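You operate a simulated robot arm through the tools that you are given. There is no shell and no other tool.

You run a simulated two-armed robot. Do the job below in one go: nothing can be reset, and whatever is moved stays where it is left.

## Task
Slide the orange disc on the blue handle and spin the grey nut on tight.

It is judged by the outcome, as a careful person would: the job done as asked, and still so three seconds after it is handed in. It fails if anything else is knocked over, pushed out of place, dropped, spilled or broken.

## Robot
Two 7-joint arms with two-finger parallel grippers on one trunk that stands fixed in place. Base frame: the origin is at the foot of the trunk, x ahead of it, y to its left, z up; the work surface is at about z = 750. Units: mm, rad, N and s.
The left shoulder is at [70, 163, 1195], the right one opposite. With the tool pointing down near the work surface each hand reaches from about 340 to 860 mm from the base axis, measured 20 degrees to its own side. Payload 3.43 kg a hand.
Tool frame (each hand has its own): the origin (TCP) lies between the finger pads and is the grasp point; the fingertips stand 34 mm ahead of it; z points along the fingers, y is the line along which they close. The gripper opens to 128 mm. The fingers are 24 mm wide and 12 mm thick; the gripper's body (48 by 130 mm) begins 96 mm behind the TCP.
Orientation is told as [roll, pitch, yaw] about the base's x, y, z axes, in that order, counted from this pose: with the fingers straight down and closing along the base's y, the tool's x points along the base's -x, its y along +y and its z along -z.

## Interface
- The arms move only by the tool drive_tool. It takes "left_rows", "right_rows" or both (then of equal length, played together; a hand with none holds still); each is a list of rows, each a list of 7 numbers: the shift along the tool's x, y, z in units of 20 mm (1.0 is 20 mm), then the turn, a rotation vector about the tool's x, y, z in units of 4 degrees (1.0 is 4 degrees), then the gripper command, from -1 (shut) to 1 (fully open), values between in proportion. In form: [[tx, ty, tz, ax, ay, az, gripper], ...]. A call has 1 to 20 rows; each row shifts and turns the commanded pose from where the row before left it, along the tool's axes as they then stand. A call with a number of a shift or a turn outside -1 to 1 is refused whole. A row lasts 0.2 s, in which the tool goes at most 50 mm and 0.15 rad; a call with a longer step from one row to the next is refused whole, and so is a gripper value outside its range. Where a pose cannot be reached the arm comes as near as it can. A force on the tool above 40 N (or 10 N above the force at the start of the call, whichever is more), or a blocked arm, ends the call early, and 0.2 s more pass. The fingers move at their own pace (about 153 mm/s each) and stop on an object; they squeeze with about 30 N. The grip force told is the motor's: it shows also when the fingers shut on nothing. Time passes only in rows, and 0.2 s behind the last, so rows that do not move let the fingers close. The reply holds the time, the measured pose of the TCP, the force on the tool along the base axes, the opening and the grip force, in the units named above and with some noise, with the torque about the TCP (base axes, N m) and any sound that the robot's microphone picked up.
- Cameras (640 x 400 px; columns grow to the right, rows downward): "scene" is now at [126.9, -48.7, 1427]; the picture's right is [-0.54, -0.84, 0.00], its down [-0.46, 0.29, -0.84] and it looks along [0.71, -0.45, -0.54] (base axes); focal length 328 px, centre (320, 200). "left" rides on the left gripper at [76, 11, -160] in its tool frame; the picture's right is [-0.15, 0.99, 0.00], its down [-0.88, -0.13, -0.46] and it looks along [-0.45, -0.07, 0.89] (tool axes); focal length 234 px, centre (320, 200). "right" rides on the right gripper at [76, -11, -160] in its tool frame; the picture's right is [0.15, 0.99, 0.00], its down [-0.88, 0.13, -0.46] and it looks along [-0.45, 0.07, 0.89] (tool axes); focal length 234 px, centre (320, 200). There is no depth. A picture from a camera that has moved, and an enlarged one, comes with that camera's place and axes in the base frame and with its lens.
- camera(camera): a new picture of that camera. No time passes.
- raise_lower(by): slides the trunk up (or, below 0, down) by that many mm; the arms and the scene camera ride with it, the base frame stays. It gives what a move gives, with no picture.
- pan_tilt(pan, tilt): turns the head with the scene camera to pan (to the left, within 1.501 rad either way) and tilt (down, from -0.506 to 1.204), counted from straight ahead of the robot. It gives what a move gives.
- enlarge(camera, box): a new picture of the part [left, top, right, bottom] of that camera's present view, enlarged. No time passes.
- sign_off(): hands the job in; it is judged then, once.

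Places have to be worked out from the pictures, the camera data and where the tool is seen. Open the grippers and draw the arms clear of the work before you hand the job in, unless the task says otherwise.

The tools are called as a command line: name --argument value ..., lists and objects as JSON in quotes. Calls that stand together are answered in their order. drive_tool: Moves the arms, as the interface text tells. Its arguments: {"type":"object","properties":{"left_rows":{"type":"array","items":{"type":"array","items":{"type":"number"}}},"right_rows":{"type":"array","items":{"type":"array","items":{"type":"number"}}}},"required":[]} The other tools are called the same way: raise_lower (by) moves the trunk up or down; pan_tilt (pan, tilt) turns the head that bears the scene camera; camera (camera) takes a picture; enlarge (camera, box) takes an enlarged picture of a part of a camera's view; sign_off () hands the job in.

At the start:

```text
clock: 0.0
left_ee_pos: [520.8, -22.0, 1245.7]
left_orientation: [0.002, 0.0, 0.0]
left_contact_force: [0.1, 0.3, -0.8]
left_moment: [0.0, -0.03, 0.0]
left_grip_width: 127.9
left_gripper_force: 0.1
right_ee_pos: [516.2, -540.6, 1205.1]
right_orientation: [0.0, 0.0, -0.001]
right_contact_force: [0.1, 0.4, 0.4]
right_moment: [-0.02, -0.03, -0.02]
right_grip_width: 127.9
right_gripper_force: 0.1
trunk travel left (down, up): [-675.0, 265.0]
head pan, tilt (commanded): [-0.565, 0.571]
```

scene: 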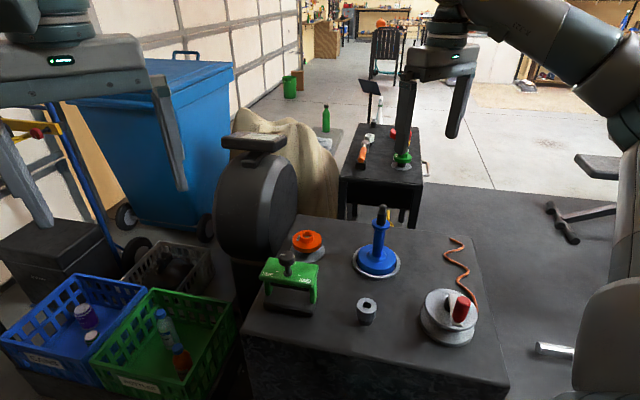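
right: 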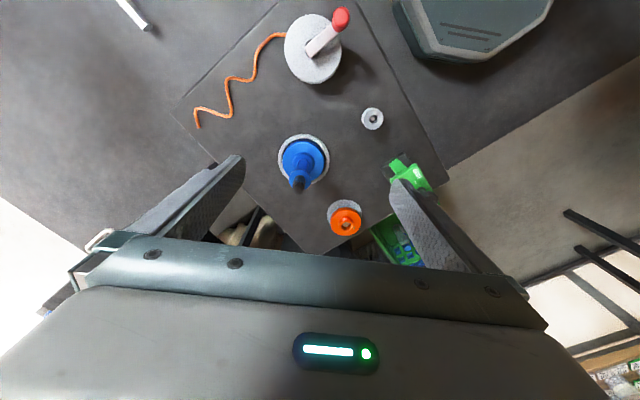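
left: 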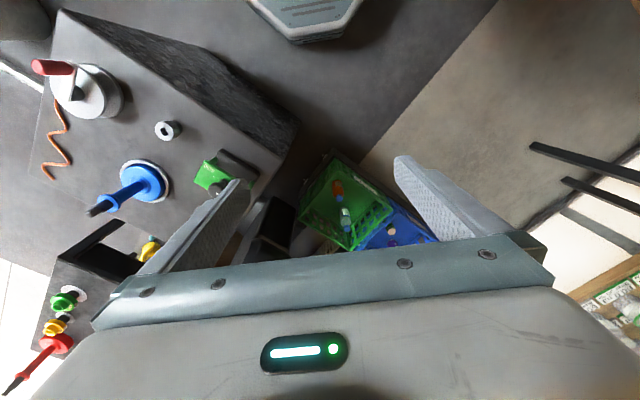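

I start by looking closer at the table: the blue handle, the orange disc, and the grey nut.

enlarge --camera "scene" --box '[240, 190, 500, 360]'

enlarge --camera "right" --box '[180, 0, 460, 260]'

enlarge --camera "left" --box '[20, 40, 280, 240]'

```text
2.35 times, centred on (370, 275) of scene
camera zoom: at [126.9, -48.7, 1427.0], right [-0.54, -0.84, 0.0], down [-0.46, 0.29, -0.84], along [0.71, -0.45, -0.54], focal length 772 px, centre (202, 24)
```

zoom: 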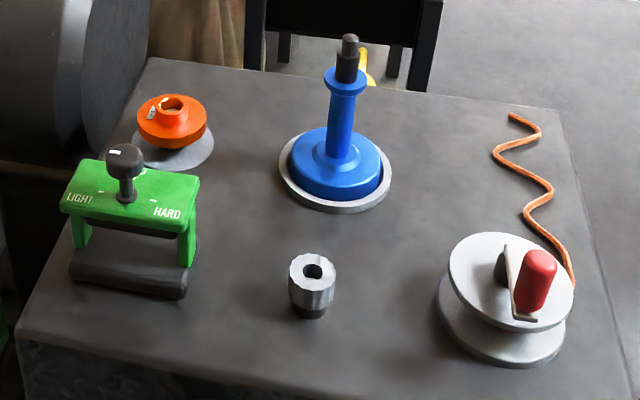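

```text
1.54 times, centred on (320, 130) of right
camera zoom: at [440.6, -551.2, 1364.5], right [-0.15, 0.99, 0.0], down [0.88, 0.13, 0.46], along [0.45, 0.07, -0.89], focal length 360 px, centre (320, 308)
```

zoom: 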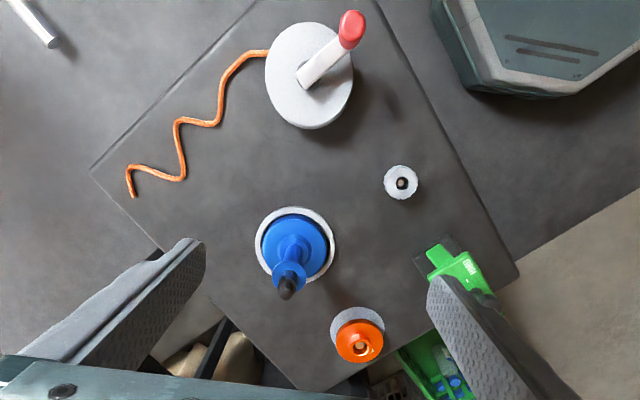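

```text
2.00 times, centred on (150, 140) of left
camera zoom: at [445.9, -10.7, 1405.6], right [0.15, 0.99, 0.0], down [0.88, -0.13, 0.46], along [0.45, -0.07, -0.89], focal length 468 px, centre (660, 320)
```

zoom: 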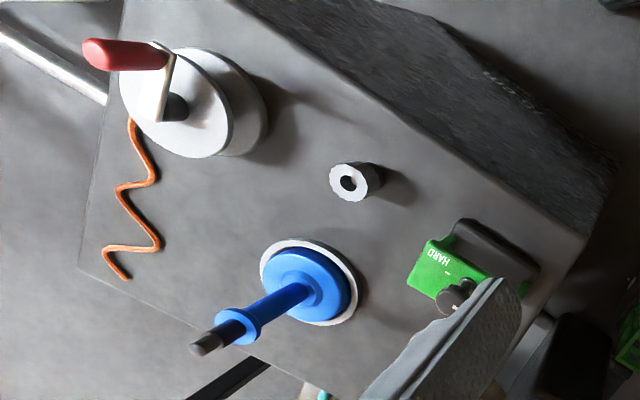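

I look closer at the example on the far table and the handle, disc and nut.

enlarge --camera "scene" --box '[340, 110, 440, 190]'

enlarge --camera "scene" --box '[340, 195, 420, 285]'

enlarge --camera "scene" --box '[255, 220, 345, 320]'

enlarge --camera "scene" --box '[340, 280, 400, 340]'

enlarge --camera "left" --box '[0, 210, 180, 400]'

enlarge --camera "right" --box '[270, 90, 400, 240]'

```text
5.00 times, centred on (390, 150) of scene
camera zoom: at [126.9, -48.7, 1427.0], right [-0.54, -0.84, 0.0], down [-0.46, 0.29, -0.84], along [0.71, -0.45, -0.54], focal length 1640 px, centre (-30, 450)
```

zoom: 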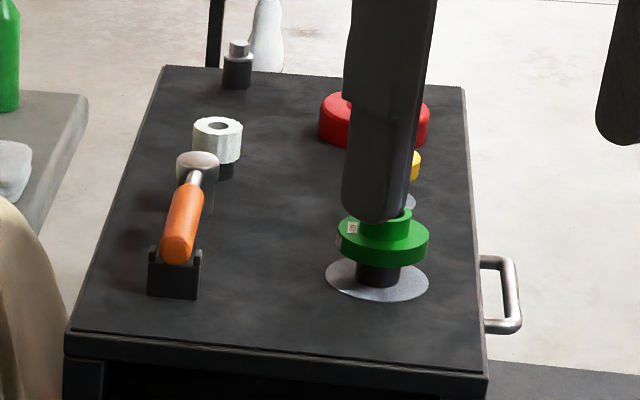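

```text
4.44 times, centred on (380, 240) of scene
camera zoom: at [126.9, -48.7, 1427.0], right [-0.54, -0.84, 0.0], down [-0.46, 0.29, -0.84], along [0.71, -0.45, -0.54], focal length 1458 px, centre (53, 22)
```

zoom: 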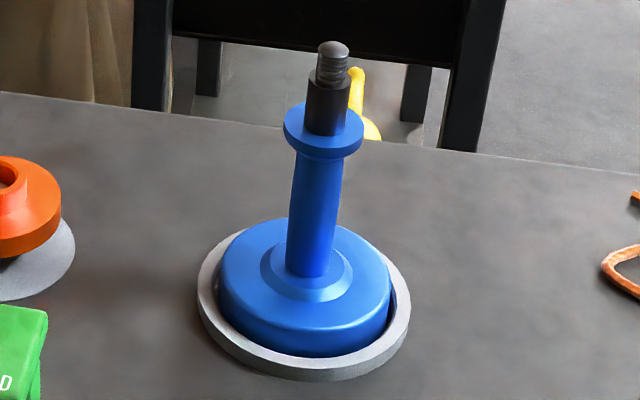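

```text
4.00 times, centred on (300, 270) of scene
camera zoom: at [126.9, -48.7, 1427.0], right [-0.54, -0.84, 0.0], down [-0.46, 0.29, -0.84], along [0.71, -0.45, -0.54], focal length 1312 px, centre (400, -80)
```

zoom: 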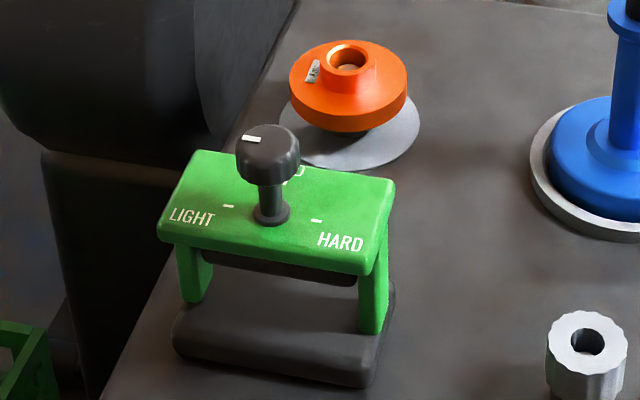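

```text
6.67 times, centred on (370, 310) of scene
camera zoom: at [126.9, -48.7, 1427.0], right [-0.54, -0.84, 0.0], down [-0.46, 0.29, -0.84], along [0.71, -0.45, -0.54], focal length 2187 px, centre (-13, -533)
```

zoom: 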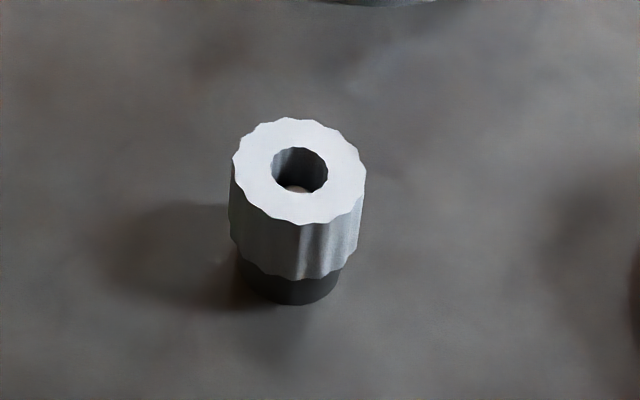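

```text
2.11 times, centred on (90, 305) of left
camera zoom: at [445.9, -10.7, 1405.6], right [0.15, 0.99, 0.0], down [0.88, -0.13, 0.46], along [0.45, -0.07, -0.89], focal length 493 px, centre (804, -21)
```

zoom: 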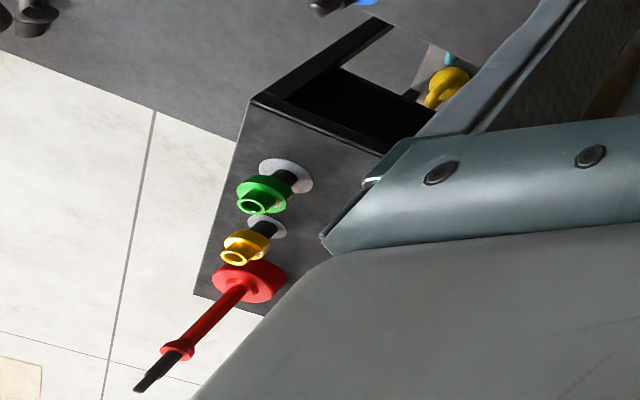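

```text
2.67 times, centred on (335, 165) of right
camera zoom: at [440.6, -551.2, 1364.5], right [-0.15, 0.99, 0.0], down [0.88, 0.13, 0.46], along [0.45, 0.07, -0.89], focal length 624 px, centre (280, 293)
```

zoom: 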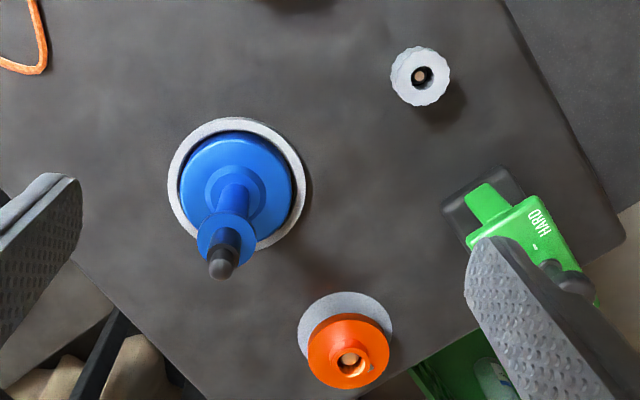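

The handle stands near [635, -566] with its tip around z=955 and flange at about 897; the disc is near [788, -420] on a post, and the nut near [497, -416]. I check the tall black object near the disc by turning the head left a bit.

pan_tilt --pan -0.35 --tilt 0.5

camera --camera "scene"

```text
clock: 0.7
left_ee_pos: [520.9, -21.8, 1245.0]
left_orientation: [0.001, 0.003, -0.001]
left_contact_force: [-0.5, -0.2, -0.5]
left_moment: [0.02, -0.01, 0.0]
left_grip_width: 128.2
left_gripper_force: 0.0
right_ee_pos: [515.4, -540.5, 1204.6]
right_orientation: [-0.001, 0.001, 0.0]
right_contact_force: [-0.7, -0.5, 0.5]
right_moment: [0.03, -0.01, 0.02]
right_grip_width: 128.3
right_gripper_force: 0.1
trunk travel left (down, up): [-675.0, 265.0]
head pan, tilt (commanded): [-0.351, 0.499]
```

```text
taken
camera scene: at [137.0, -32.3, 1433.5], right [-0.34, -0.94, 0.0], down [-0.45, 0.17, -0.88], along [0.82, -0.3, -0.48], focal length 328 px, centre (320, 200)
```

scene: 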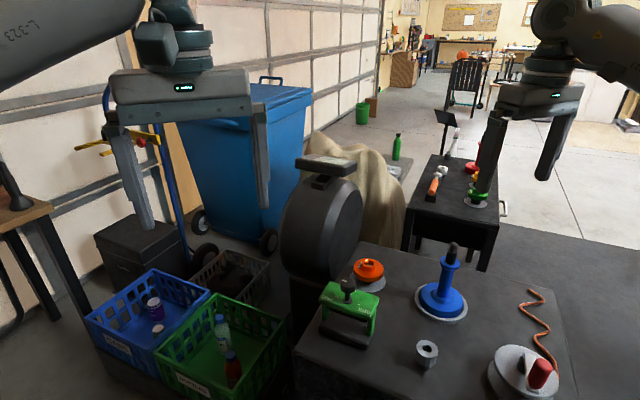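

I need the position of the black drum near the disc. I look at it in the left wrist camera and zoom into the scene view.

enlarge --camera "left" --box '[190, 140, 350, 270]'

enlarge --camera "scene" --box '[260, 140, 420, 360]'

```text
3.08 times, centred on (270, 205) of left
camera zoom: at [445.9, -10.7, 1405.6], right [0.15, 0.99, 0.0], down [0.88, -0.13, 0.46], along [0.45, -0.07, -0.89], focal length 720 px, centre (474, 185)
```

zoom: 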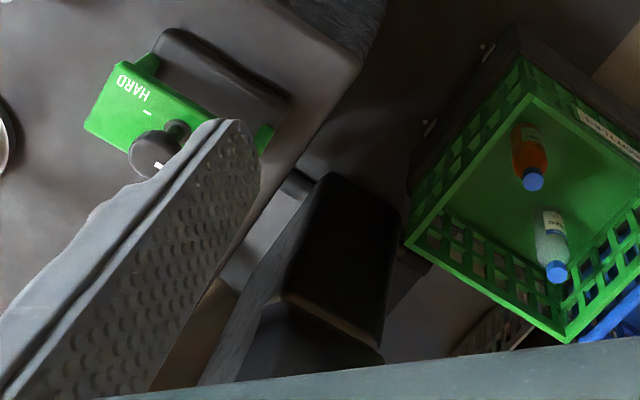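

```text
1.82 times, centred on (340, 250) of scene
camera zoom: at [137.0, -32.3, 1433.5], right [-0.34, -0.94, 0.0], down [-0.45, 0.17, -0.88], along [0.82, -0.3, -0.48], focal length 596 px, centre (284, 109)
```

zoom: 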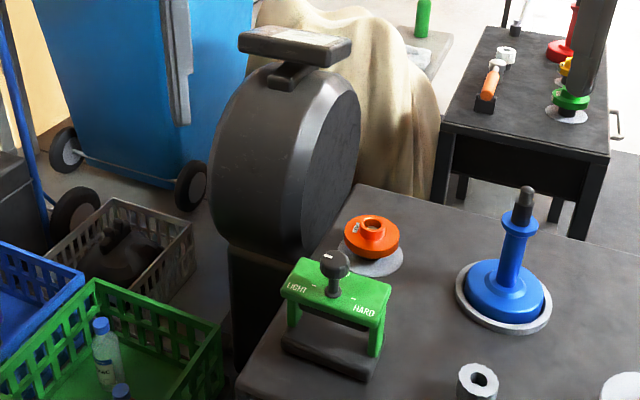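

I yaw the right hand about 44° in place so its camera faces the disc and drum; this also sets up a grasp parallel to the table edge.

drive_tool --right_rows '[[0, 0, 0, 0, 0, -1, 1], [0, 0, 0, 0, 0, -1, 1], [0, 0, 0, 0, 0, -1, 1], [0, 0, 0, 0, 0, -1, 1], [0, 0, 0, 0, 0, -1, 1], [0, 0, 0, 0, 0, -1, 1], [0, 0, 0, 0, 0, -1, 1], [0, 0, 0, 0, 0, -1, 1], [0, 0, 0, 0, 0, -1, 1], [0, 0, 0, 0, 0, -1, 1], [0, 0, 0, 0, 0, -1, 1], [0, 0, 0, 0, 0, 0, 1]]'

camera --camera "right"

camera --camera "scene"

```text
clock: 3.3
left_ee_pos: [519.8, -21.5, 1247.0]
left_orientation: [0.0, 0.002, 0.002]
left_contact_force: [0.7, 0.5, -0.6]
left_moment: [-0.01, 0.0, 0.01]
left_grip_width: 128.1
left_gripper_force: 0.0
right_ee_pos: [461.8, -410.3, 1177.7]
right_orientation: [0.0, 0.0, 0.765]
right_contact_force: [0.2, 0.5, 0.1]
right_moment: [0.02, 0.02, -0.02]
right_grip_width: 128.1
right_gripper_force: 0.1
right hand out of reach, approached as far as the arm can: row 5, 6, 7, 8, 9, 10, 11
trunk travel left (down, up): [-675.0, 265.0]
head pan, tilt (commanded): [-0.351, 0.499]
```

```text
taken
camera right: at [414.7, -470.0, 1337.6], right [-0.79, 0.61, 0.0], down [0.55, 0.7, 0.46], along [0.28, 0.36, -0.89], focal length 234 px, centre (320, 200)
```

right: 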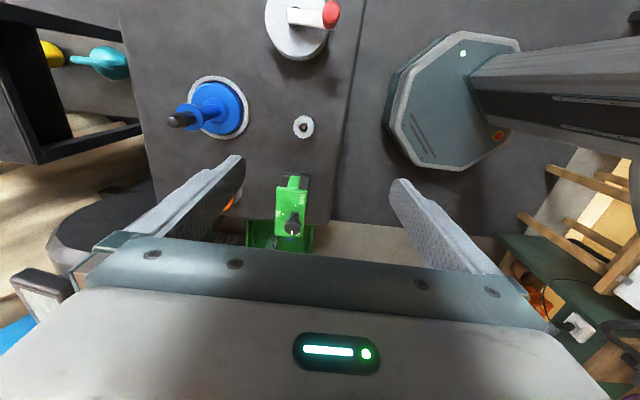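

```text
taken
camera scene: at [136.9, -32.6, 1433.5], right [-0.34, -0.94, 0.0], down [-0.45, 0.16, -0.88], along [0.82, -0.3, -0.48], focal length 328 px, centre (320, 200)
```

scene: 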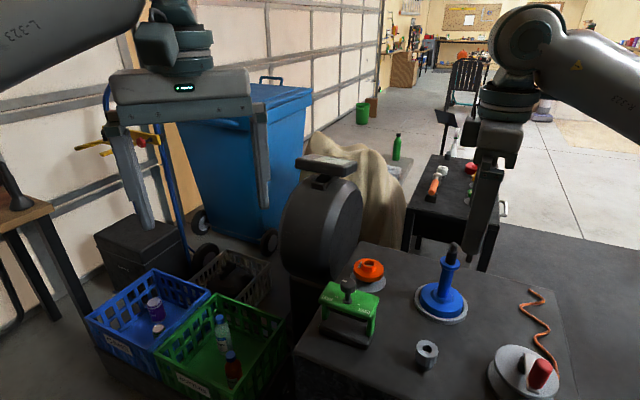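

The drum turns out to be far behind the table (triangulates to x≈1500), so it's no obstacle. The yawed pose was out of reach, so I turn back.

drive_tool --right_rows '[[0, 0, 0, 0, 0, 1, 1], [0, 0, 0, 0, 0, 1, 1], [0, 0, 0, 0, 0, 1, 1], [0, 0, 0, 0, 0, 1, 1], [0, 0, 0, 0, 0, 1, 1], [0, 0, 0, 0, 0, 1, 1], [0, 0, 0, 0, 0, 1, 1], [0, 0, 0, 0, 0, 1, 1], [0, 0, 0, 0, 0, 1, 1], [0, 0, 0, 0, 0, 1, 1], [0, 0, 0, 0, 0, 1, 1], [0, 0, 0, 0, 0, 0, 1]]'

```text
clock: 5.9
left_ee_pos: [520.5, -21.7, 1246.1]
left_orientation: [0.0, -0.003, 0.001]
left_contact_force: [-0.3, -0.7, -0.3]
left_moment: [0.02, 0.0, 0.0]
left_grip_width: 128.0
left_gripper_force: 0.0
right_ee_pos: [460.9, -409.9, 1177.7]
right_orientation: [0.0, 0.001, -0.001]
right_contact_force: [0.0, -0.1, -0.5]
right_moment: [0.03, 0.0, 0.0]
right_grip_width: 127.9
right_gripper_force: 0.0
trunk travel left (down, up): [-675.0, 265.0]
head pan, tilt (commanded): [-0.351, 0.499]
```

The commanded pose was clamped to what was reachable, so height matters for reach. I go lower and out toward the disc (about [640, -420, 1000]) with a vertical tool to look at it and test reach.

drive_tool --right_rows '[[-0.895, -0.05, 0.89, 0, 0, 0, 1], [-0.895, -0.05, 0.89, 0, 0, 0, 1], [-0.895, -0.05, 0.89, 0, 0, 0, 1], [-0.895, -0.05, 0.89, 0, 0, 0, 1], [-0.895, -0.05, 0.89, 0, 0, 0, 1], [-0.895, -0.05, 0.89, 0, 0, 0, 1], [-0.895, -0.05, 0.89, 0, 0, 0, 1], [-0.895, -0.05, 0.89, 0, 0, 0, 1], [-0.895, -0.05, 0.89, 0, 0, 0, 1], [-0.895, -0.05, 0.89, 0, 0, 0, 1]]'

camera --camera "right"

camera --camera "scene"

```text
clock: 8.1
left_ee_pos: [522.0, -21.8, 1246.2]
left_orientation: [0.001, 0.0, 0.0]
left_contact_force: [-0.4, -0.5, 0.1]
left_moment: [-0.03, -0.02, 0.01]
left_grip_width: 128.1
left_gripper_force: 0.1
right_ee_pos: [641.3, -418.3, 998.8]
right_orientation: [0.0, -0.001, 0.0]
right_contact_force: [-0.3, -0.1, -0.3]
right_moment: [-0.02, 0.04, -0.05]
right_grip_width: 128.2
right_gripper_force: 0.0
trunk travel left (down, up): [-675.0, 265.0]
head pan, tilt (commanded): [-0.351, 0.499]
```

```text
taken
camera right: at [566.2, -431.0, 1159.4], right [-0.15, 0.99, 0.0], down [0.88, 0.13, 0.46], along [0.45, 0.07, -0.89], focal length 234 px, centre (320, 200)
```

right: 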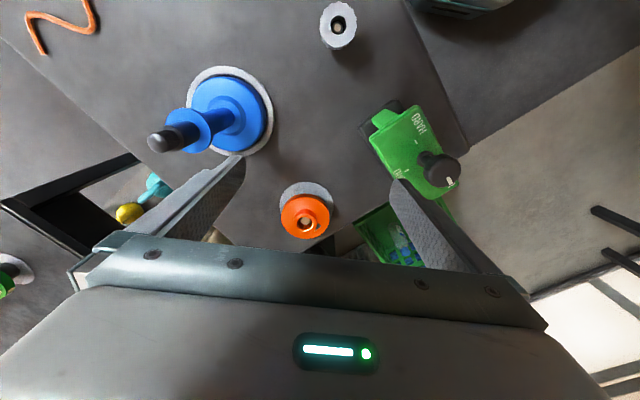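

```text
taken
camera scene: at [138.0, -32.2, 1433.4], right [-0.34, -0.94, 0.0], down [-0.45, 0.16, -0.88], along [0.82, -0.3, -0.48], focal length 328 px, centre (320, 200)
```

scene: 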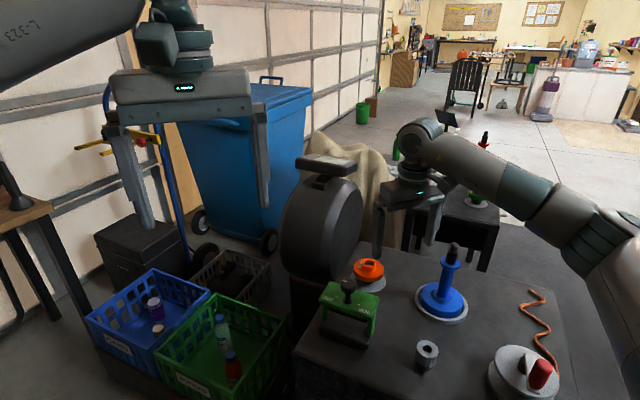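

The disc is visible between the fingers. I zoom in to refine its position along with the handle, nut, and press.

enlarge --camera "right" --box '[240, 160, 370, 250]'

enlarge --camera "right" --box '[130, 50, 290, 170]'

enlarge --camera "right" --box '[290, 0, 480, 230]'

enlarge --camera "scene" --box '[310, 180, 480, 330]'

```text
4.44 times, centred on (305, 205) of right
camera zoom: at [566.2, -431.0, 1159.4], right [-0.15, 0.99, 0.0], down [0.88, 0.13, 0.46], along [0.45, 0.07, -0.89], focal length 1041 px, centre (387, 178)
```

zoom: 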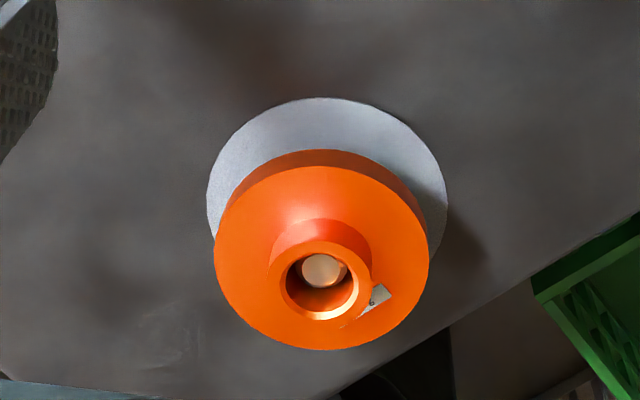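

```text
3.33 times, centred on (210, 110) of right
camera zoom: at [566.2, -431.0, 1159.4], right [-0.15, 0.99, 0.0], down [0.88, 0.13, 0.46], along [0.45, 0.07, -0.89], focal length 781 px, centre (687, 500)
```

zoom: 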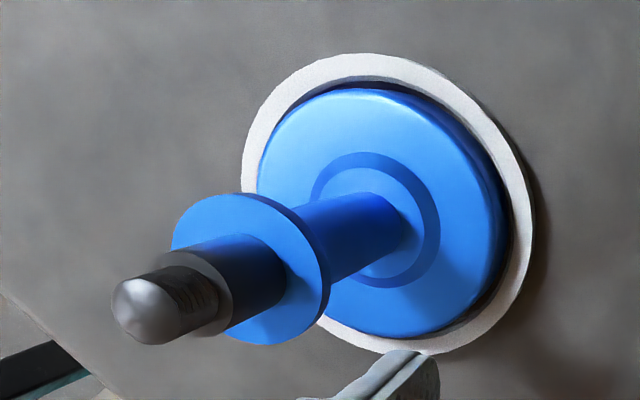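

```text
1.74 times, centred on (385, 115) of right
camera zoom: at [566.2, -431.0, 1159.4], right [-0.15, 0.99, 0.0], down [0.88, 0.13, 0.46], along [0.45, 0.07, -0.89], focal length 407 px, centre (207, 348)
```

zoom: 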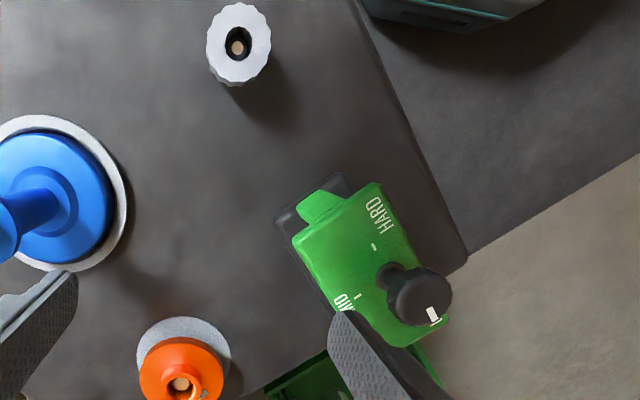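

```text
2.67 times, centred on (395, 255) of scene
camera zoom: at [138.0, -32.2, 1433.4], right [-0.34, -0.94, 0.0], down [-0.45, 0.16, -0.88], along [0.82, -0.3, -0.48], focal length 875 px, centre (120, 53)
```

zoom: 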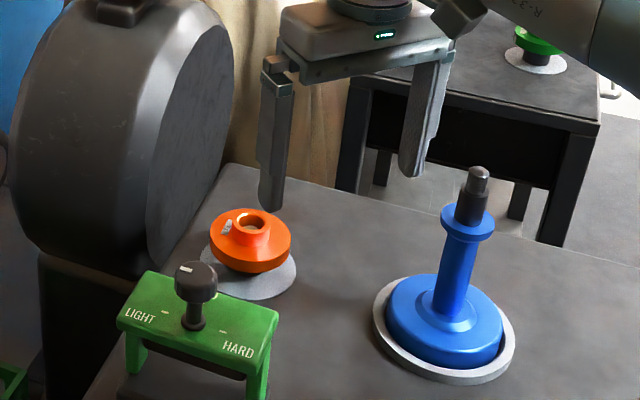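

Refined: disc axis ≈ (788, -424), hub top ≈ 817, disc Ø≈88, hub Ø≈40; handle axis ≈ (634, -567); nut ≈ (501, -417). I move over the disc at the present height.

drive_tool --right_rows '[[-0.917, -0.036, 0, 0, 0, 0, 1], [-0.917, -0.036, 0, 0, 0, 0, 1], [-0.917, -0.036, 0, 0, 0, 0, 1], [-0.917, -0.036, 0, 0, 0, 0, 1], [-0.917, -0.036, 0, 0, 0, 0, 1], [-0.917, -0.036, 0, 0, 0, 0, 1], [-0.917, -0.036, 0, 0, 0, 0, 1], [-0.917, -0.036, 0, 0, 0, 0, 1]]'

camera --camera "right"

```text
clock: 9.9
left_ee_pos: [521.3, -20.2, 1245.8]
left_orientation: [0.001, 0.001, 0.002]
left_contact_force: [0.2, -0.1, -0.4]
left_moment: [-0.01, -0.02, 0.0]
left_grip_width: 127.9
left_gripper_force: 0.0
right_ee_pos: [788.1, -424.9, 999.9]
right_orientation: [-0.002, -0.001, 0.0]
right_contact_force: [-0.1, 0.0, 0.5]
right_moment: [-0.02, 0.01, 0.02]
right_grip_width: 128.2
right_gripper_force: 0.0
trunk travel left (down, up): [-675.0, 265.0]
head pan, tilt (commanded): [-0.351, 0.499]
```

```text
taken
camera right: at [711.7, -435.7, 1159.4], right [-0.15, 0.99, 0.0], down [0.88, 0.13, 0.46], along [0.45, 0.07, -0.89], focal length 234 px, centre (320, 200)
```

right: 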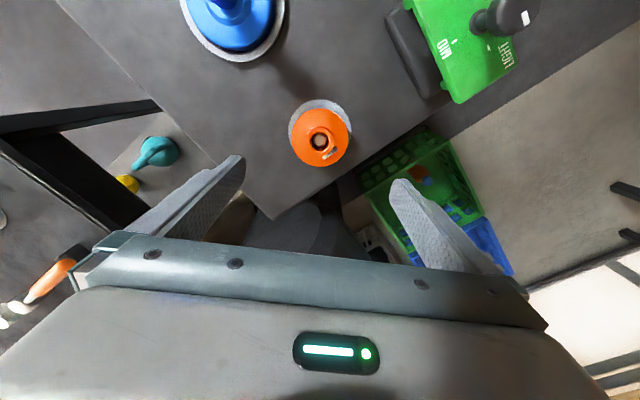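

Reach is fine here. I zoom on the disc to check the centring: the TCP's vertical line at hub-top height should project to about (320, 140).

enlarge --camera "right" --box '[270, 80, 370, 180]'

```text
4.00 times, centred on (320, 130) of right
camera zoom: at [711.7, -435.7, 1159.4], right [-0.15, 0.99, 0.0], down [0.88, 0.13, 0.46], along [0.45, 0.07, -0.89], focal length 937 px, centre (320, 480)
```

zoom: 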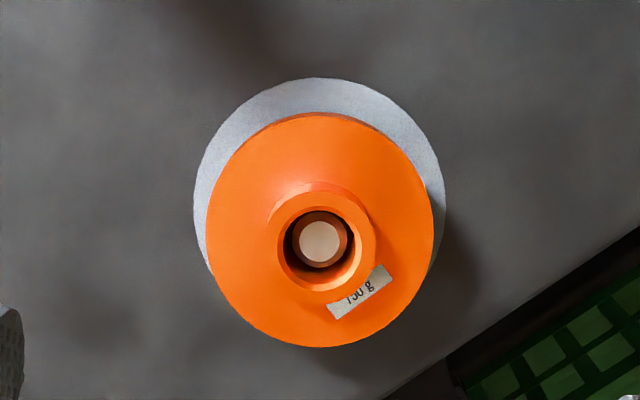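

enlarge --camera "right" --box '[300, 115, 345, 160]'

```text
8.89 times, centred on (322, 138) of right
camera zoom: at [711.7, -435.7, 1159.4], right [-0.15, 0.99, 0.0], down [0.88, 0.13, 0.46], along [0.45, 0.07, -0.89], focal length 2082 px, centre (298, 756)
```

zoom: 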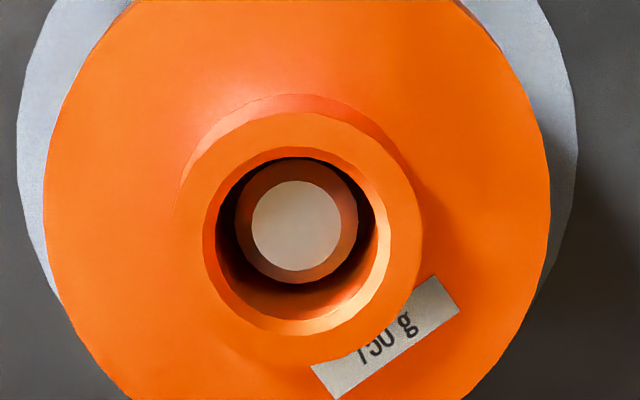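

Lateral alignment is right; x should shift about +3.5 mm. I descend in a safe step to TCP z≈900 (fingertips well above the hub) to check reach.

drive_tool --right_rows '[[-0.175, 0, 1, 0, 0, 0, 1], [0, 0, 1, 0, 0, 0, 1], [0, 0, 1, 0, 0, 0, 1], [0, 0, 1, 0, 0, 0, 1], [0, 0, 1, 0, 0, 0, 1], [0, 0, 0, 0, 0, 0, 1]]'

camera --camera "right"

camera --camera "scene"

```text
clock: 11.3
left_ee_pos: [520.6, -21.6, 1246.4]
left_orientation: [0.002, -0.001, 0.001]
left_contact_force: [-0.3, 0.0, 0.9]
left_moment: [-0.03, 0.0, 0.03]
left_grip_width: 127.7
left_gripper_force: 0.0
right_ee_pos: [789.4, -424.1, 900.6]
right_orientation: [-0.001, -0.001, 0.0]
right_contact_force: [0.1, -0.5, 0.2]
right_moment: [-0.04, -0.03, -0.01]
right_grip_width: 127.8
right_gripper_force: 0.1
trunk travel left (down, up): [-675.0, 265.0]
head pan, tilt (commanded): [-0.351, 0.499]
```

```text
taken
camera right: at [712.9, -435.6, 1060.3], right [-0.14, 0.99, 0.0], down [0.88, 0.13, 0.46], along [0.45, 0.06, -0.89], focal length 234 px, centre (320, 200)
```

right: 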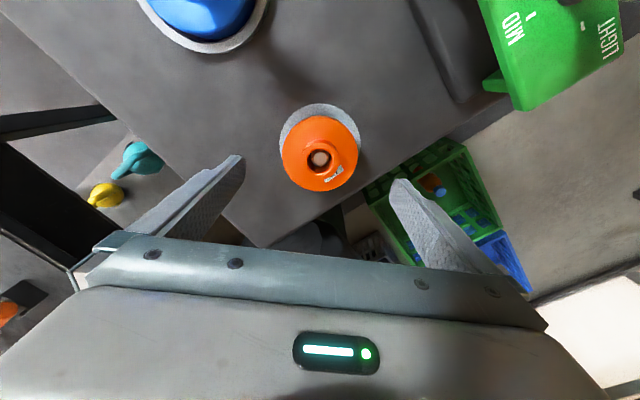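

```text
taken
camera scene: at [136.8, -32.0, 1433.5], right [-0.34, -0.94, 0.0], down [-0.45, 0.16, -0.88], along [0.82, -0.3, -0.48], focal length 328 px, centre (320, 200)
```

scene: 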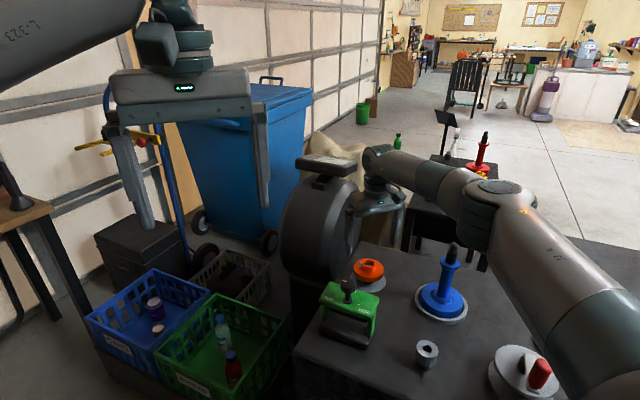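

Still reachable. I check the centring again with a zoom.

enlarge --camera "right" --box '[270, 95, 370, 200]'

enlarge --camera "scene" --box '[310, 170, 430, 310]'

```text
3.81 times, centred on (320, 148) of right
camera zoom: at [712.9, -435.6, 1060.3], right [-0.14, 0.99, 0.0], down [0.88, 0.13, 0.46], along [0.45, 0.06, -0.89], focal length 892 px, centre (320, 400)
```

zoom: 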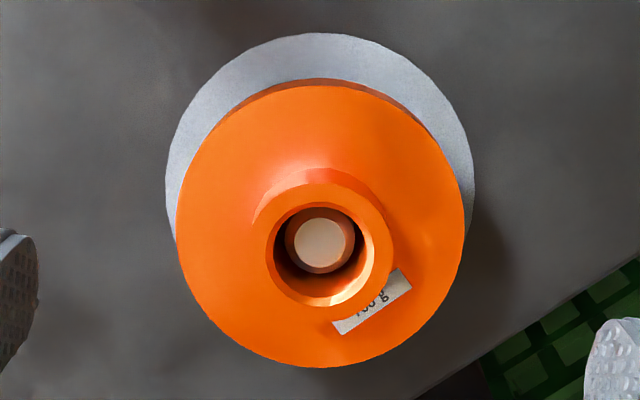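

```text
2.86 times, centred on (370, 240) of scene
camera zoom: at [136.8, -32.0, 1433.5], right [-0.34, -0.94, 0.0], down [-0.45, 0.16, -0.88], along [0.82, -0.3, -0.48], focal length 937 px, centre (177, 86)
```

zoom: 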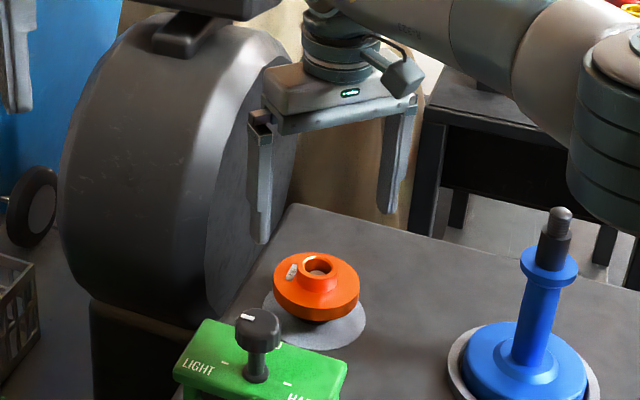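

Centring is good to ~1.5 mm. I descend for a rim grasp with TCP at z≈808 (fingertips ≈774), then check before closing.

drive_tool --right_rows '[[-0.075, 0, 0.926, 0, 0, 0, 1], [0, 0, 0.926, 0, 0, 0, 1], [0, 0, 0.926, 0, 0, 0, 1], [0, 0, 0.926, 0, 0, 0, 1], [0, 0, 0.926, 0, 0, 0, 1], [0, 0, 0, 0, 0, 0, 1]]'

camera --camera "right"

enlarge --camera "scene" --box '[310, 180, 430, 310]'

```text
clock: 12.7
left_ee_pos: [521.5, -20.9, 1245.3]
left_orientation: [0.002, 0.001, -0.001]
left_contact_force: [0.6, 0.1, -0.7]
left_moment: [0.01, 0.02, -0.01]
left_grip_width: 128.1
left_gripper_force: 0.1
right_ee_pos: [785.7, -423.1, 864.4]
right_orientation: [-0.001, -0.003, -0.004]
right_contact_force: [0.4, -0.5, 0.8]
right_moment: [-0.04, 0.01, 0.0]
right_grip_width: 128.1
right_gripper_force: 0.0
right hand out of reach, approached as far as the arm can: row 1, 2, 3, 4, 5
trunk travel left (down, up): [-675.0, 265.0]
head pan, tilt (commanded): [-0.351, 0.499]
```

```text
taken
camera right: at [709.9, -434.5, 1023.7], right [-0.14, 0.99, 0.0], down [0.88, 0.13, 0.46], along [0.45, 0.06, -0.89], focal length 234 px, centre (320, 200)
```

right: 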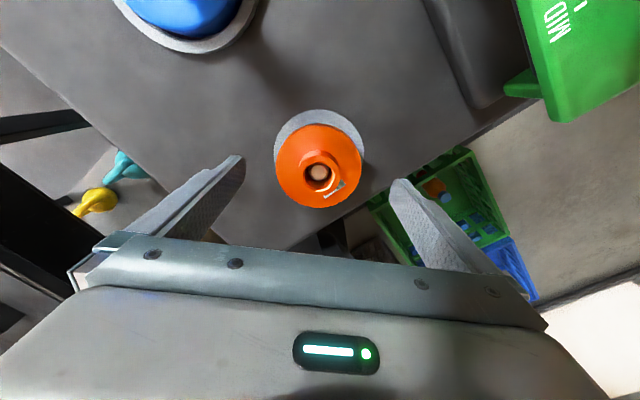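

```text
3.08 times, centred on (370, 245) of scene
camera zoom: at [137.0, -32.1, 1433.5], right [-0.34, -0.94, 0.0], down [-0.45, 0.16, -0.88], along [0.82, -0.3, -0.48], focal length 1010 px, centre (166, 62)
```

zoom: 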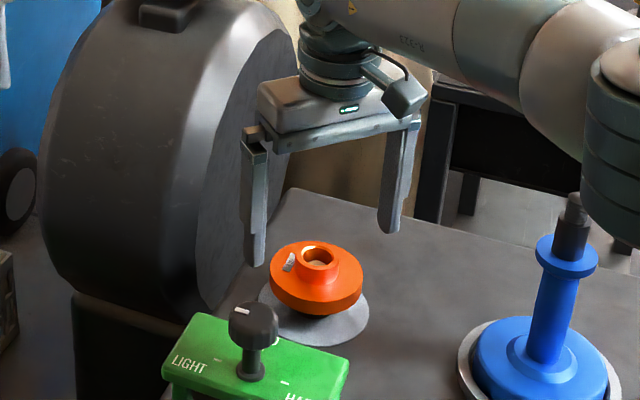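

The arm is at its reach limit at this trunk height, but the hand is straight above the disc. I check the alignment before lowering the trunk straight down instead.

enlarge --camera "right" --box '[230, 100, 410, 220]'

```text
3.33 times, centred on (320, 160) of right
camera zoom: at [709.9, -434.5, 1023.7], right [-0.14, 0.99, 0.0], down [0.88, 0.13, 0.46], along [0.45, 0.06, -0.89], focal length 781 px, centre (320, 333)
```

zoom: 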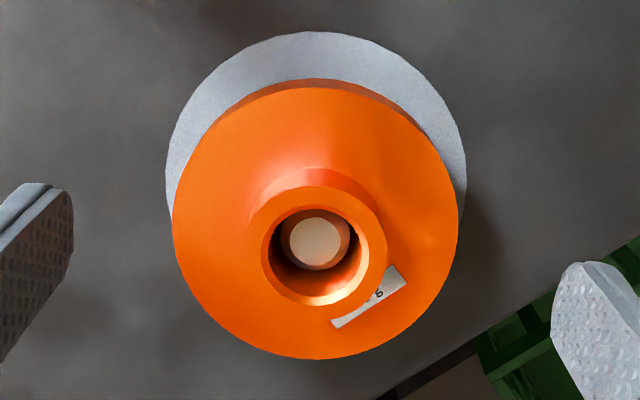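

The disc axis is at about (790, -424), within 5 mm of the TCP, so the fingers clear it on both sides. I lower the trunk by 56 mm to bring the fingers around the rim.

raise_lower --by -40

camera --camera "right"

```text
clock: 13.6
left_ee_pos: [520.0, -20.5, 1205.7]
left_orientation: [0.0, 0.0, -0.001]
left_contact_force: [-0.1, 0.2, -0.2]
left_moment: [0.03, 0.0, -0.03]
left_grip_width: 127.8
left_gripper_force: 0.1
right_ee_pos: [787.1, -424.4, 824.4]
right_orientation: [-0.003, -0.001, -0.002]
right_contact_force: [-0.5, 0.5, 0.8]
right_moment: [0.0, -0.01, -0.01]
right_grip_width: 127.8
right_gripper_force: 0.0
trunk travel left (down, up): [-635.0, 305.0]
head pan, tilt (commanded): [-0.351, 0.499]
```

```text
taken
camera right: at [709.5, -434.4, 984.1], right [-0.14, 0.99, 0.0], down [0.88, 0.13, 0.46], along [0.45, 0.06, -0.89], focal length 234 px, centre (320, 200)
```

right: 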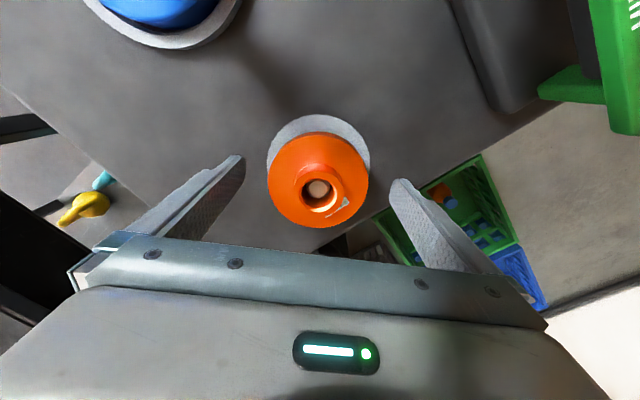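

The hand came straight down, with the disc still between the fingers. I lower another 16 mm and view from the scene camera.

raise_lower --by -16

enlarge --camera "scene" --box '[300, 170, 440, 290]'

enlarge --camera "right" --box '[230, 100, 410, 240]'

```text
clock: 14.2
left_ee_pos: [520.7, -22.3, 1189.6]
left_orientation: [-0.001, 0.0, 0.0]
left_contact_force: [-0.2, 0.1, 1.0]
left_moment: [0.01, -0.05, 0.04]
left_grip_width: 128.0
left_gripper_force: 0.0
right_ee_pos: [784.4, -423.7, 808.3]
right_orientation: [-0.001, 0.0, -0.001]
right_contact_force: [-0.9, -1.1, -0.2]
right_moment: [-0.03, -0.01, 0.0]
right_grip_width: 128.2
right_gripper_force: 0.1
trunk travel left (down, up): [-619.0, 321.0]
head pan, tilt (commanded): [-0.351, 0.499]
```

```text
3.33 times, centred on (370, 230) of scene
camera zoom: at [136.6, -32.1, 1377.5], right [-0.34, -0.94, 0.0], down [-0.45, 0.16, -0.88], along [0.82, -0.3, -0.48], focal length 1094 px, centre (153, 100)
```

zoom: 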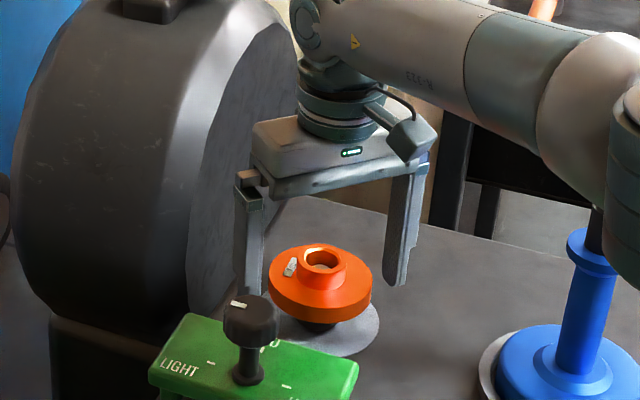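

```text
2.86 times, centred on (320, 170) of right
camera zoom: at [709.7, -434.5, 967.9], right [-0.14, 0.99, 0.0], down [0.88, 0.13, 0.46], along [0.45, 0.06, -0.89], focal length 669 px, centre (320, 286)
```

zoom: 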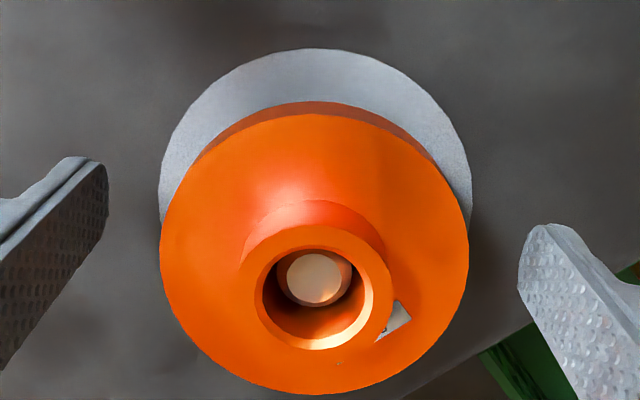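

Fingertips are around the disc's body height, disc centred between them. I close the gripper on the rim.

drive_tool --right_rows '[[0, 0, 0, 0, 0, 0, 0.55], [0, 0, 0, 0, 0, 0, 0.4], [0, 0, 0, 0, 0, 0, 0.2], [0, 0, 0, 0, 0, 0, -1], [0, 0, 0, 0, 0, 0, -1], [0, 0, 0, 0, 0, 0, -1]]'

enlarge --camera "right" --box '[230, 100, 410, 240]'

enlarge --camera "scene" --box '[300, 170, 440, 290]'

```text
clock: 15.6
left_ee_pos: [520.7, -21.7, 1189.6]
left_orientation: [0.0, 0.001, 0.0]
left_contact_force: [0.2, 0.1, -0.4]
left_moment: [-0.01, 0.01, -0.01]
left_grip_width: 127.9
left_gripper_force: 0.0
right_ee_pos: [785.0, -425.2, 809.9]
right_orientation: [-0.001, 0.0, -0.003]
right_contact_force: [1.0, -1.6, 0.4]
right_moment: [-0.16, -0.03, 0.01]
right_grip_width: 84.9
right_gripper_force: 29.7
trunk travel left (down, up): [-619.0, 321.0]
head pan, tilt (commanded): [-0.351, 0.499]
```

```text
2.86 times, centred on (320, 170) of right
camera zoom: at [710.0, -434.8, 967.5], right [-0.14, 0.99, 0.0], down [0.88, 0.13, 0.46], along [0.45, 0.06, -0.89], focal length 669 px, centre (320, 286)
```

zoom: 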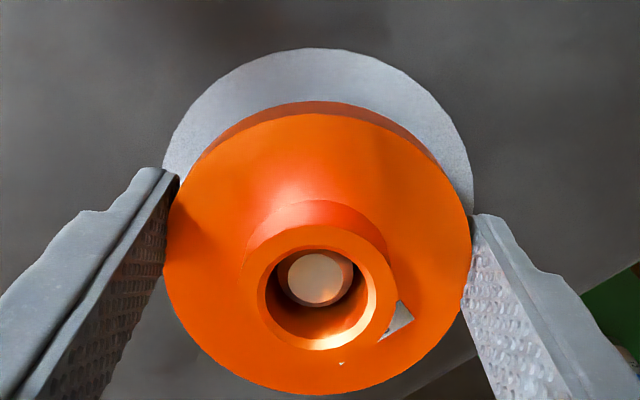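

```text
3.33 times, centred on (370, 230) of scene
camera zoom: at [137.2, -32.4, 1377.5], right [-0.34, -0.94, 0.0], down [-0.45, 0.16, -0.88], along [0.82, -0.3, -0.48], focal length 1094 px, centre (153, 100)
```

zoom: 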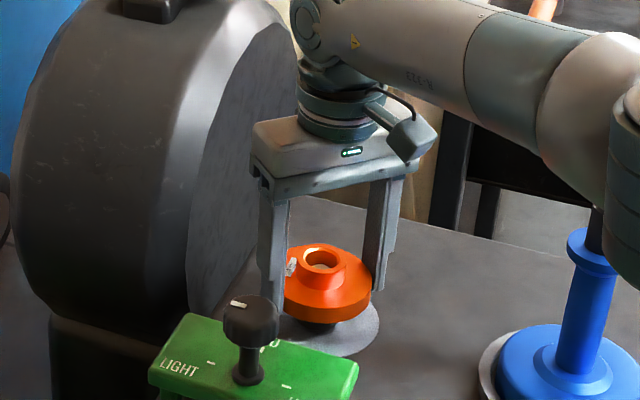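

Gripped at 84.9 mm with 30 N. I raise the trunk 60 mm to lift the disc straight off its peg and check.

raise_lower --by 60

enlarge --camera "right" --box '[230, 100, 410, 240]'

enlarge --camera "scene" --box '[300, 170, 440, 290]'

```text
clock: 16.6
left_ee_pos: [521.8, -21.2, 1249.6]
left_orientation: [0.001, 0.0, 0.0]
left_contact_force: [-0.5, -0.6, 0.1]
left_moment: [-0.01, -0.01, 0.01]
left_grip_width: 128.2
left_gripper_force: 0.1
right_ee_pos: [785.8, -423.0, 868.9]
right_orientation: [-0.002, -0.003, -0.002]
right_contact_force: [-0.1, 0.0, 0.5]
right_moment: [0.01, 0.0, 0.05]
right_grip_width: 0.0
right_gripper_force: 30.2
trunk travel left (down, up): [-679.0, 261.0]
head pan, tilt (commanded): [-0.351, 0.499]
```

```text
2.86 times, centred on (320, 170) of right
camera zoom: at [710.0, -434.5, 1027.5], right [-0.14, 0.99, 0.0], down [0.88, 0.13, 0.46], along [0.45, 0.06, -0.89], focal length 669 px, centre (320, 286)
```

zoom: 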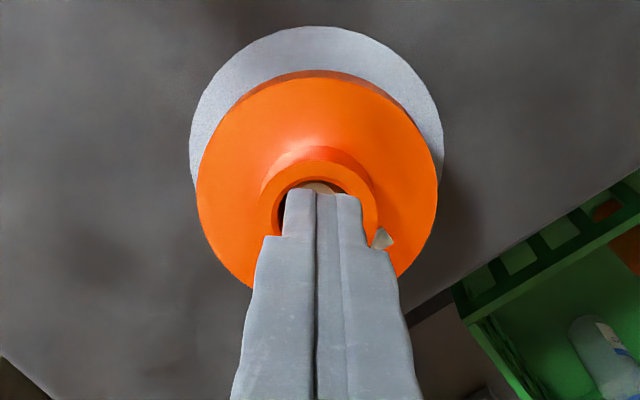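

```text
3.33 times, centred on (370, 230) of scene
camera zoom: at [137.1, -32.1, 1437.4], right [-0.34, -0.94, 0.0], down [-0.45, 0.16, -0.88], along [0.82, -0.3, -0.48], focal length 1094 px, centre (153, 100)
```

zoom: 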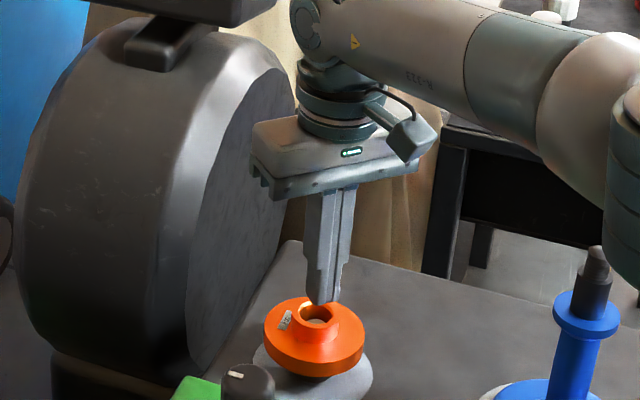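

The fingers slipped off: the disc is still on its peg, unmoved. I reopen, then go back with better centring — first raising the hand and then lowering the trunk so the arm is level with the shoulder and has more reach.

drive_tool --right_rows '[[0, 0, -1, 0, 0, 0, -1], [0, 0, -1, 0, 0, 0, -1], [0, 0, -1, 0, 0, 0, 1], [0, 0, 0, 0, 0, 0, 1], [0, 0, 0, 0, 0, 0, 1]]'

raise_lower --by -70

camera --camera "scene"

enlarge --camera "right" --box '[230, 100, 410, 240]'

```text
clock: 17.8
left_ee_pos: [521.3, -21.8, 1249.5]
left_orientation: [0.0, 0.0, -0.002]
left_contact_force: [0.7, 0.3, 0.1]
left_moment: [-0.03, 0.0, -0.02]
left_grip_width: 127.6
left_gripper_force: 0.0
right_ee_pos: [786.0, -423.3, 928.7]
right_orientation: [-0.001, -0.002, -0.004]
right_contact_force: [-0.5, 0.1, -0.6]
right_moment: [-0.04, 0.03, 0.01]
right_grip_width: 128.0
right_gripper_force: 0.1
trunk travel left (down, up): [-679.0, 261.0]
head pan, tilt (commanded): [-0.351, 0.499]
```

```text
clock: 18.9
left_ee_pos: [519.1, -22.4, 1180.1]
left_orientation: [0.001, 0.001, 0.001]
left_contact_force: [1.4, -0.6, -0.6]
left_moment: [0.02, -0.03, -0.03]
left_grip_width: 128.1
left_gripper_force: 0.0
right_ee_pos: [785.8, -422.3, 858.9]
right_orientation: [0.0, -0.001, -0.004]
right_contact_force: [0.1, -0.4, -0.9]
right_moment: [-0.03, 0.02, -0.01]
right_grip_width: 127.7
right_gripper_force: 0.0
trunk travel left (down, up): [-609.0, 331.0]
head pan, tilt (commanded): [-0.351, 0.499]
```

```text
taken
camera scene: at [136.8, -32.1, 1367.6], right [-0.34, -0.94, 0.0], down [-0.45, 0.16, -0.88], along [0.82, -0.3, -0.48], focal length 328 px, centre (320, 200)
```

scene: 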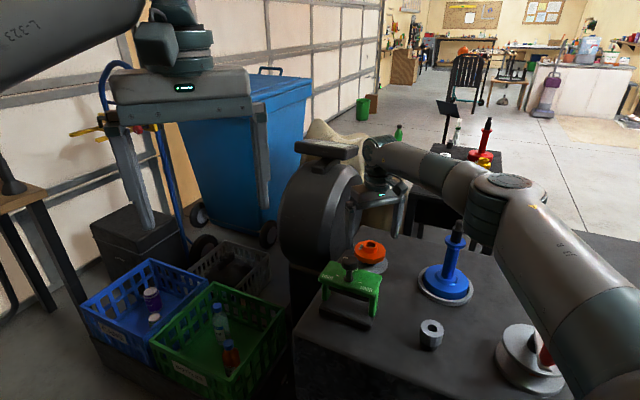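

```text
2.86 times, centred on (320, 170) of right
camera zoom: at [709.7, -434.1, 1018.2], right [-0.14, 0.99, 0.0], down [0.88, 0.13, 0.46], along [0.45, 0.06, -0.89], focal length 669 px, centre (320, 286)
```

zoom: 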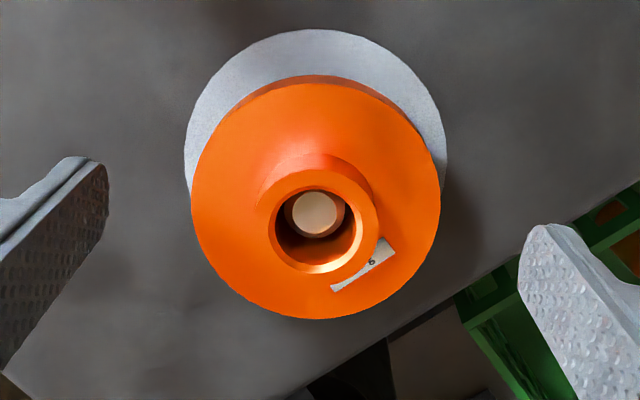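

The disc is about 6–7 mm further in +x than the TCP. I shift x by +6 mm and y slightly at this height and see whether it is reachable.

drive_tool --right_rows '[[-0.15, -0.05, 0, 0, 0, 0, 1], [-0.15, -0.05, 0, 0, 0, 0, 1], [0, 0, 0, 0, 0, 0, 1]]'

```text
clock: 19.7
left_ee_pos: [520.2, -22.0, 1179.9]
left_orientation: [0.001, -0.001, -0.001]
left_contact_force: [0.4, 0.8, 0.1]
left_moment: [0.02, 0.0, -0.01]
left_grip_width: 127.9
left_gripper_force: 0.0
right_ee_pos: [790.7, -423.8, 857.7]
right_orientation: [-0.002, -0.003, -0.002]
right_contact_force: [0.5, 0.8, 0.3]
right_moment: [0.03, -0.03, -0.01]
right_grip_width: 127.9
right_gripper_force: 0.1
trunk travel left (down, up): [-609.0, 331.0]
head pan, tilt (commanded): [-0.351, 0.499]
```

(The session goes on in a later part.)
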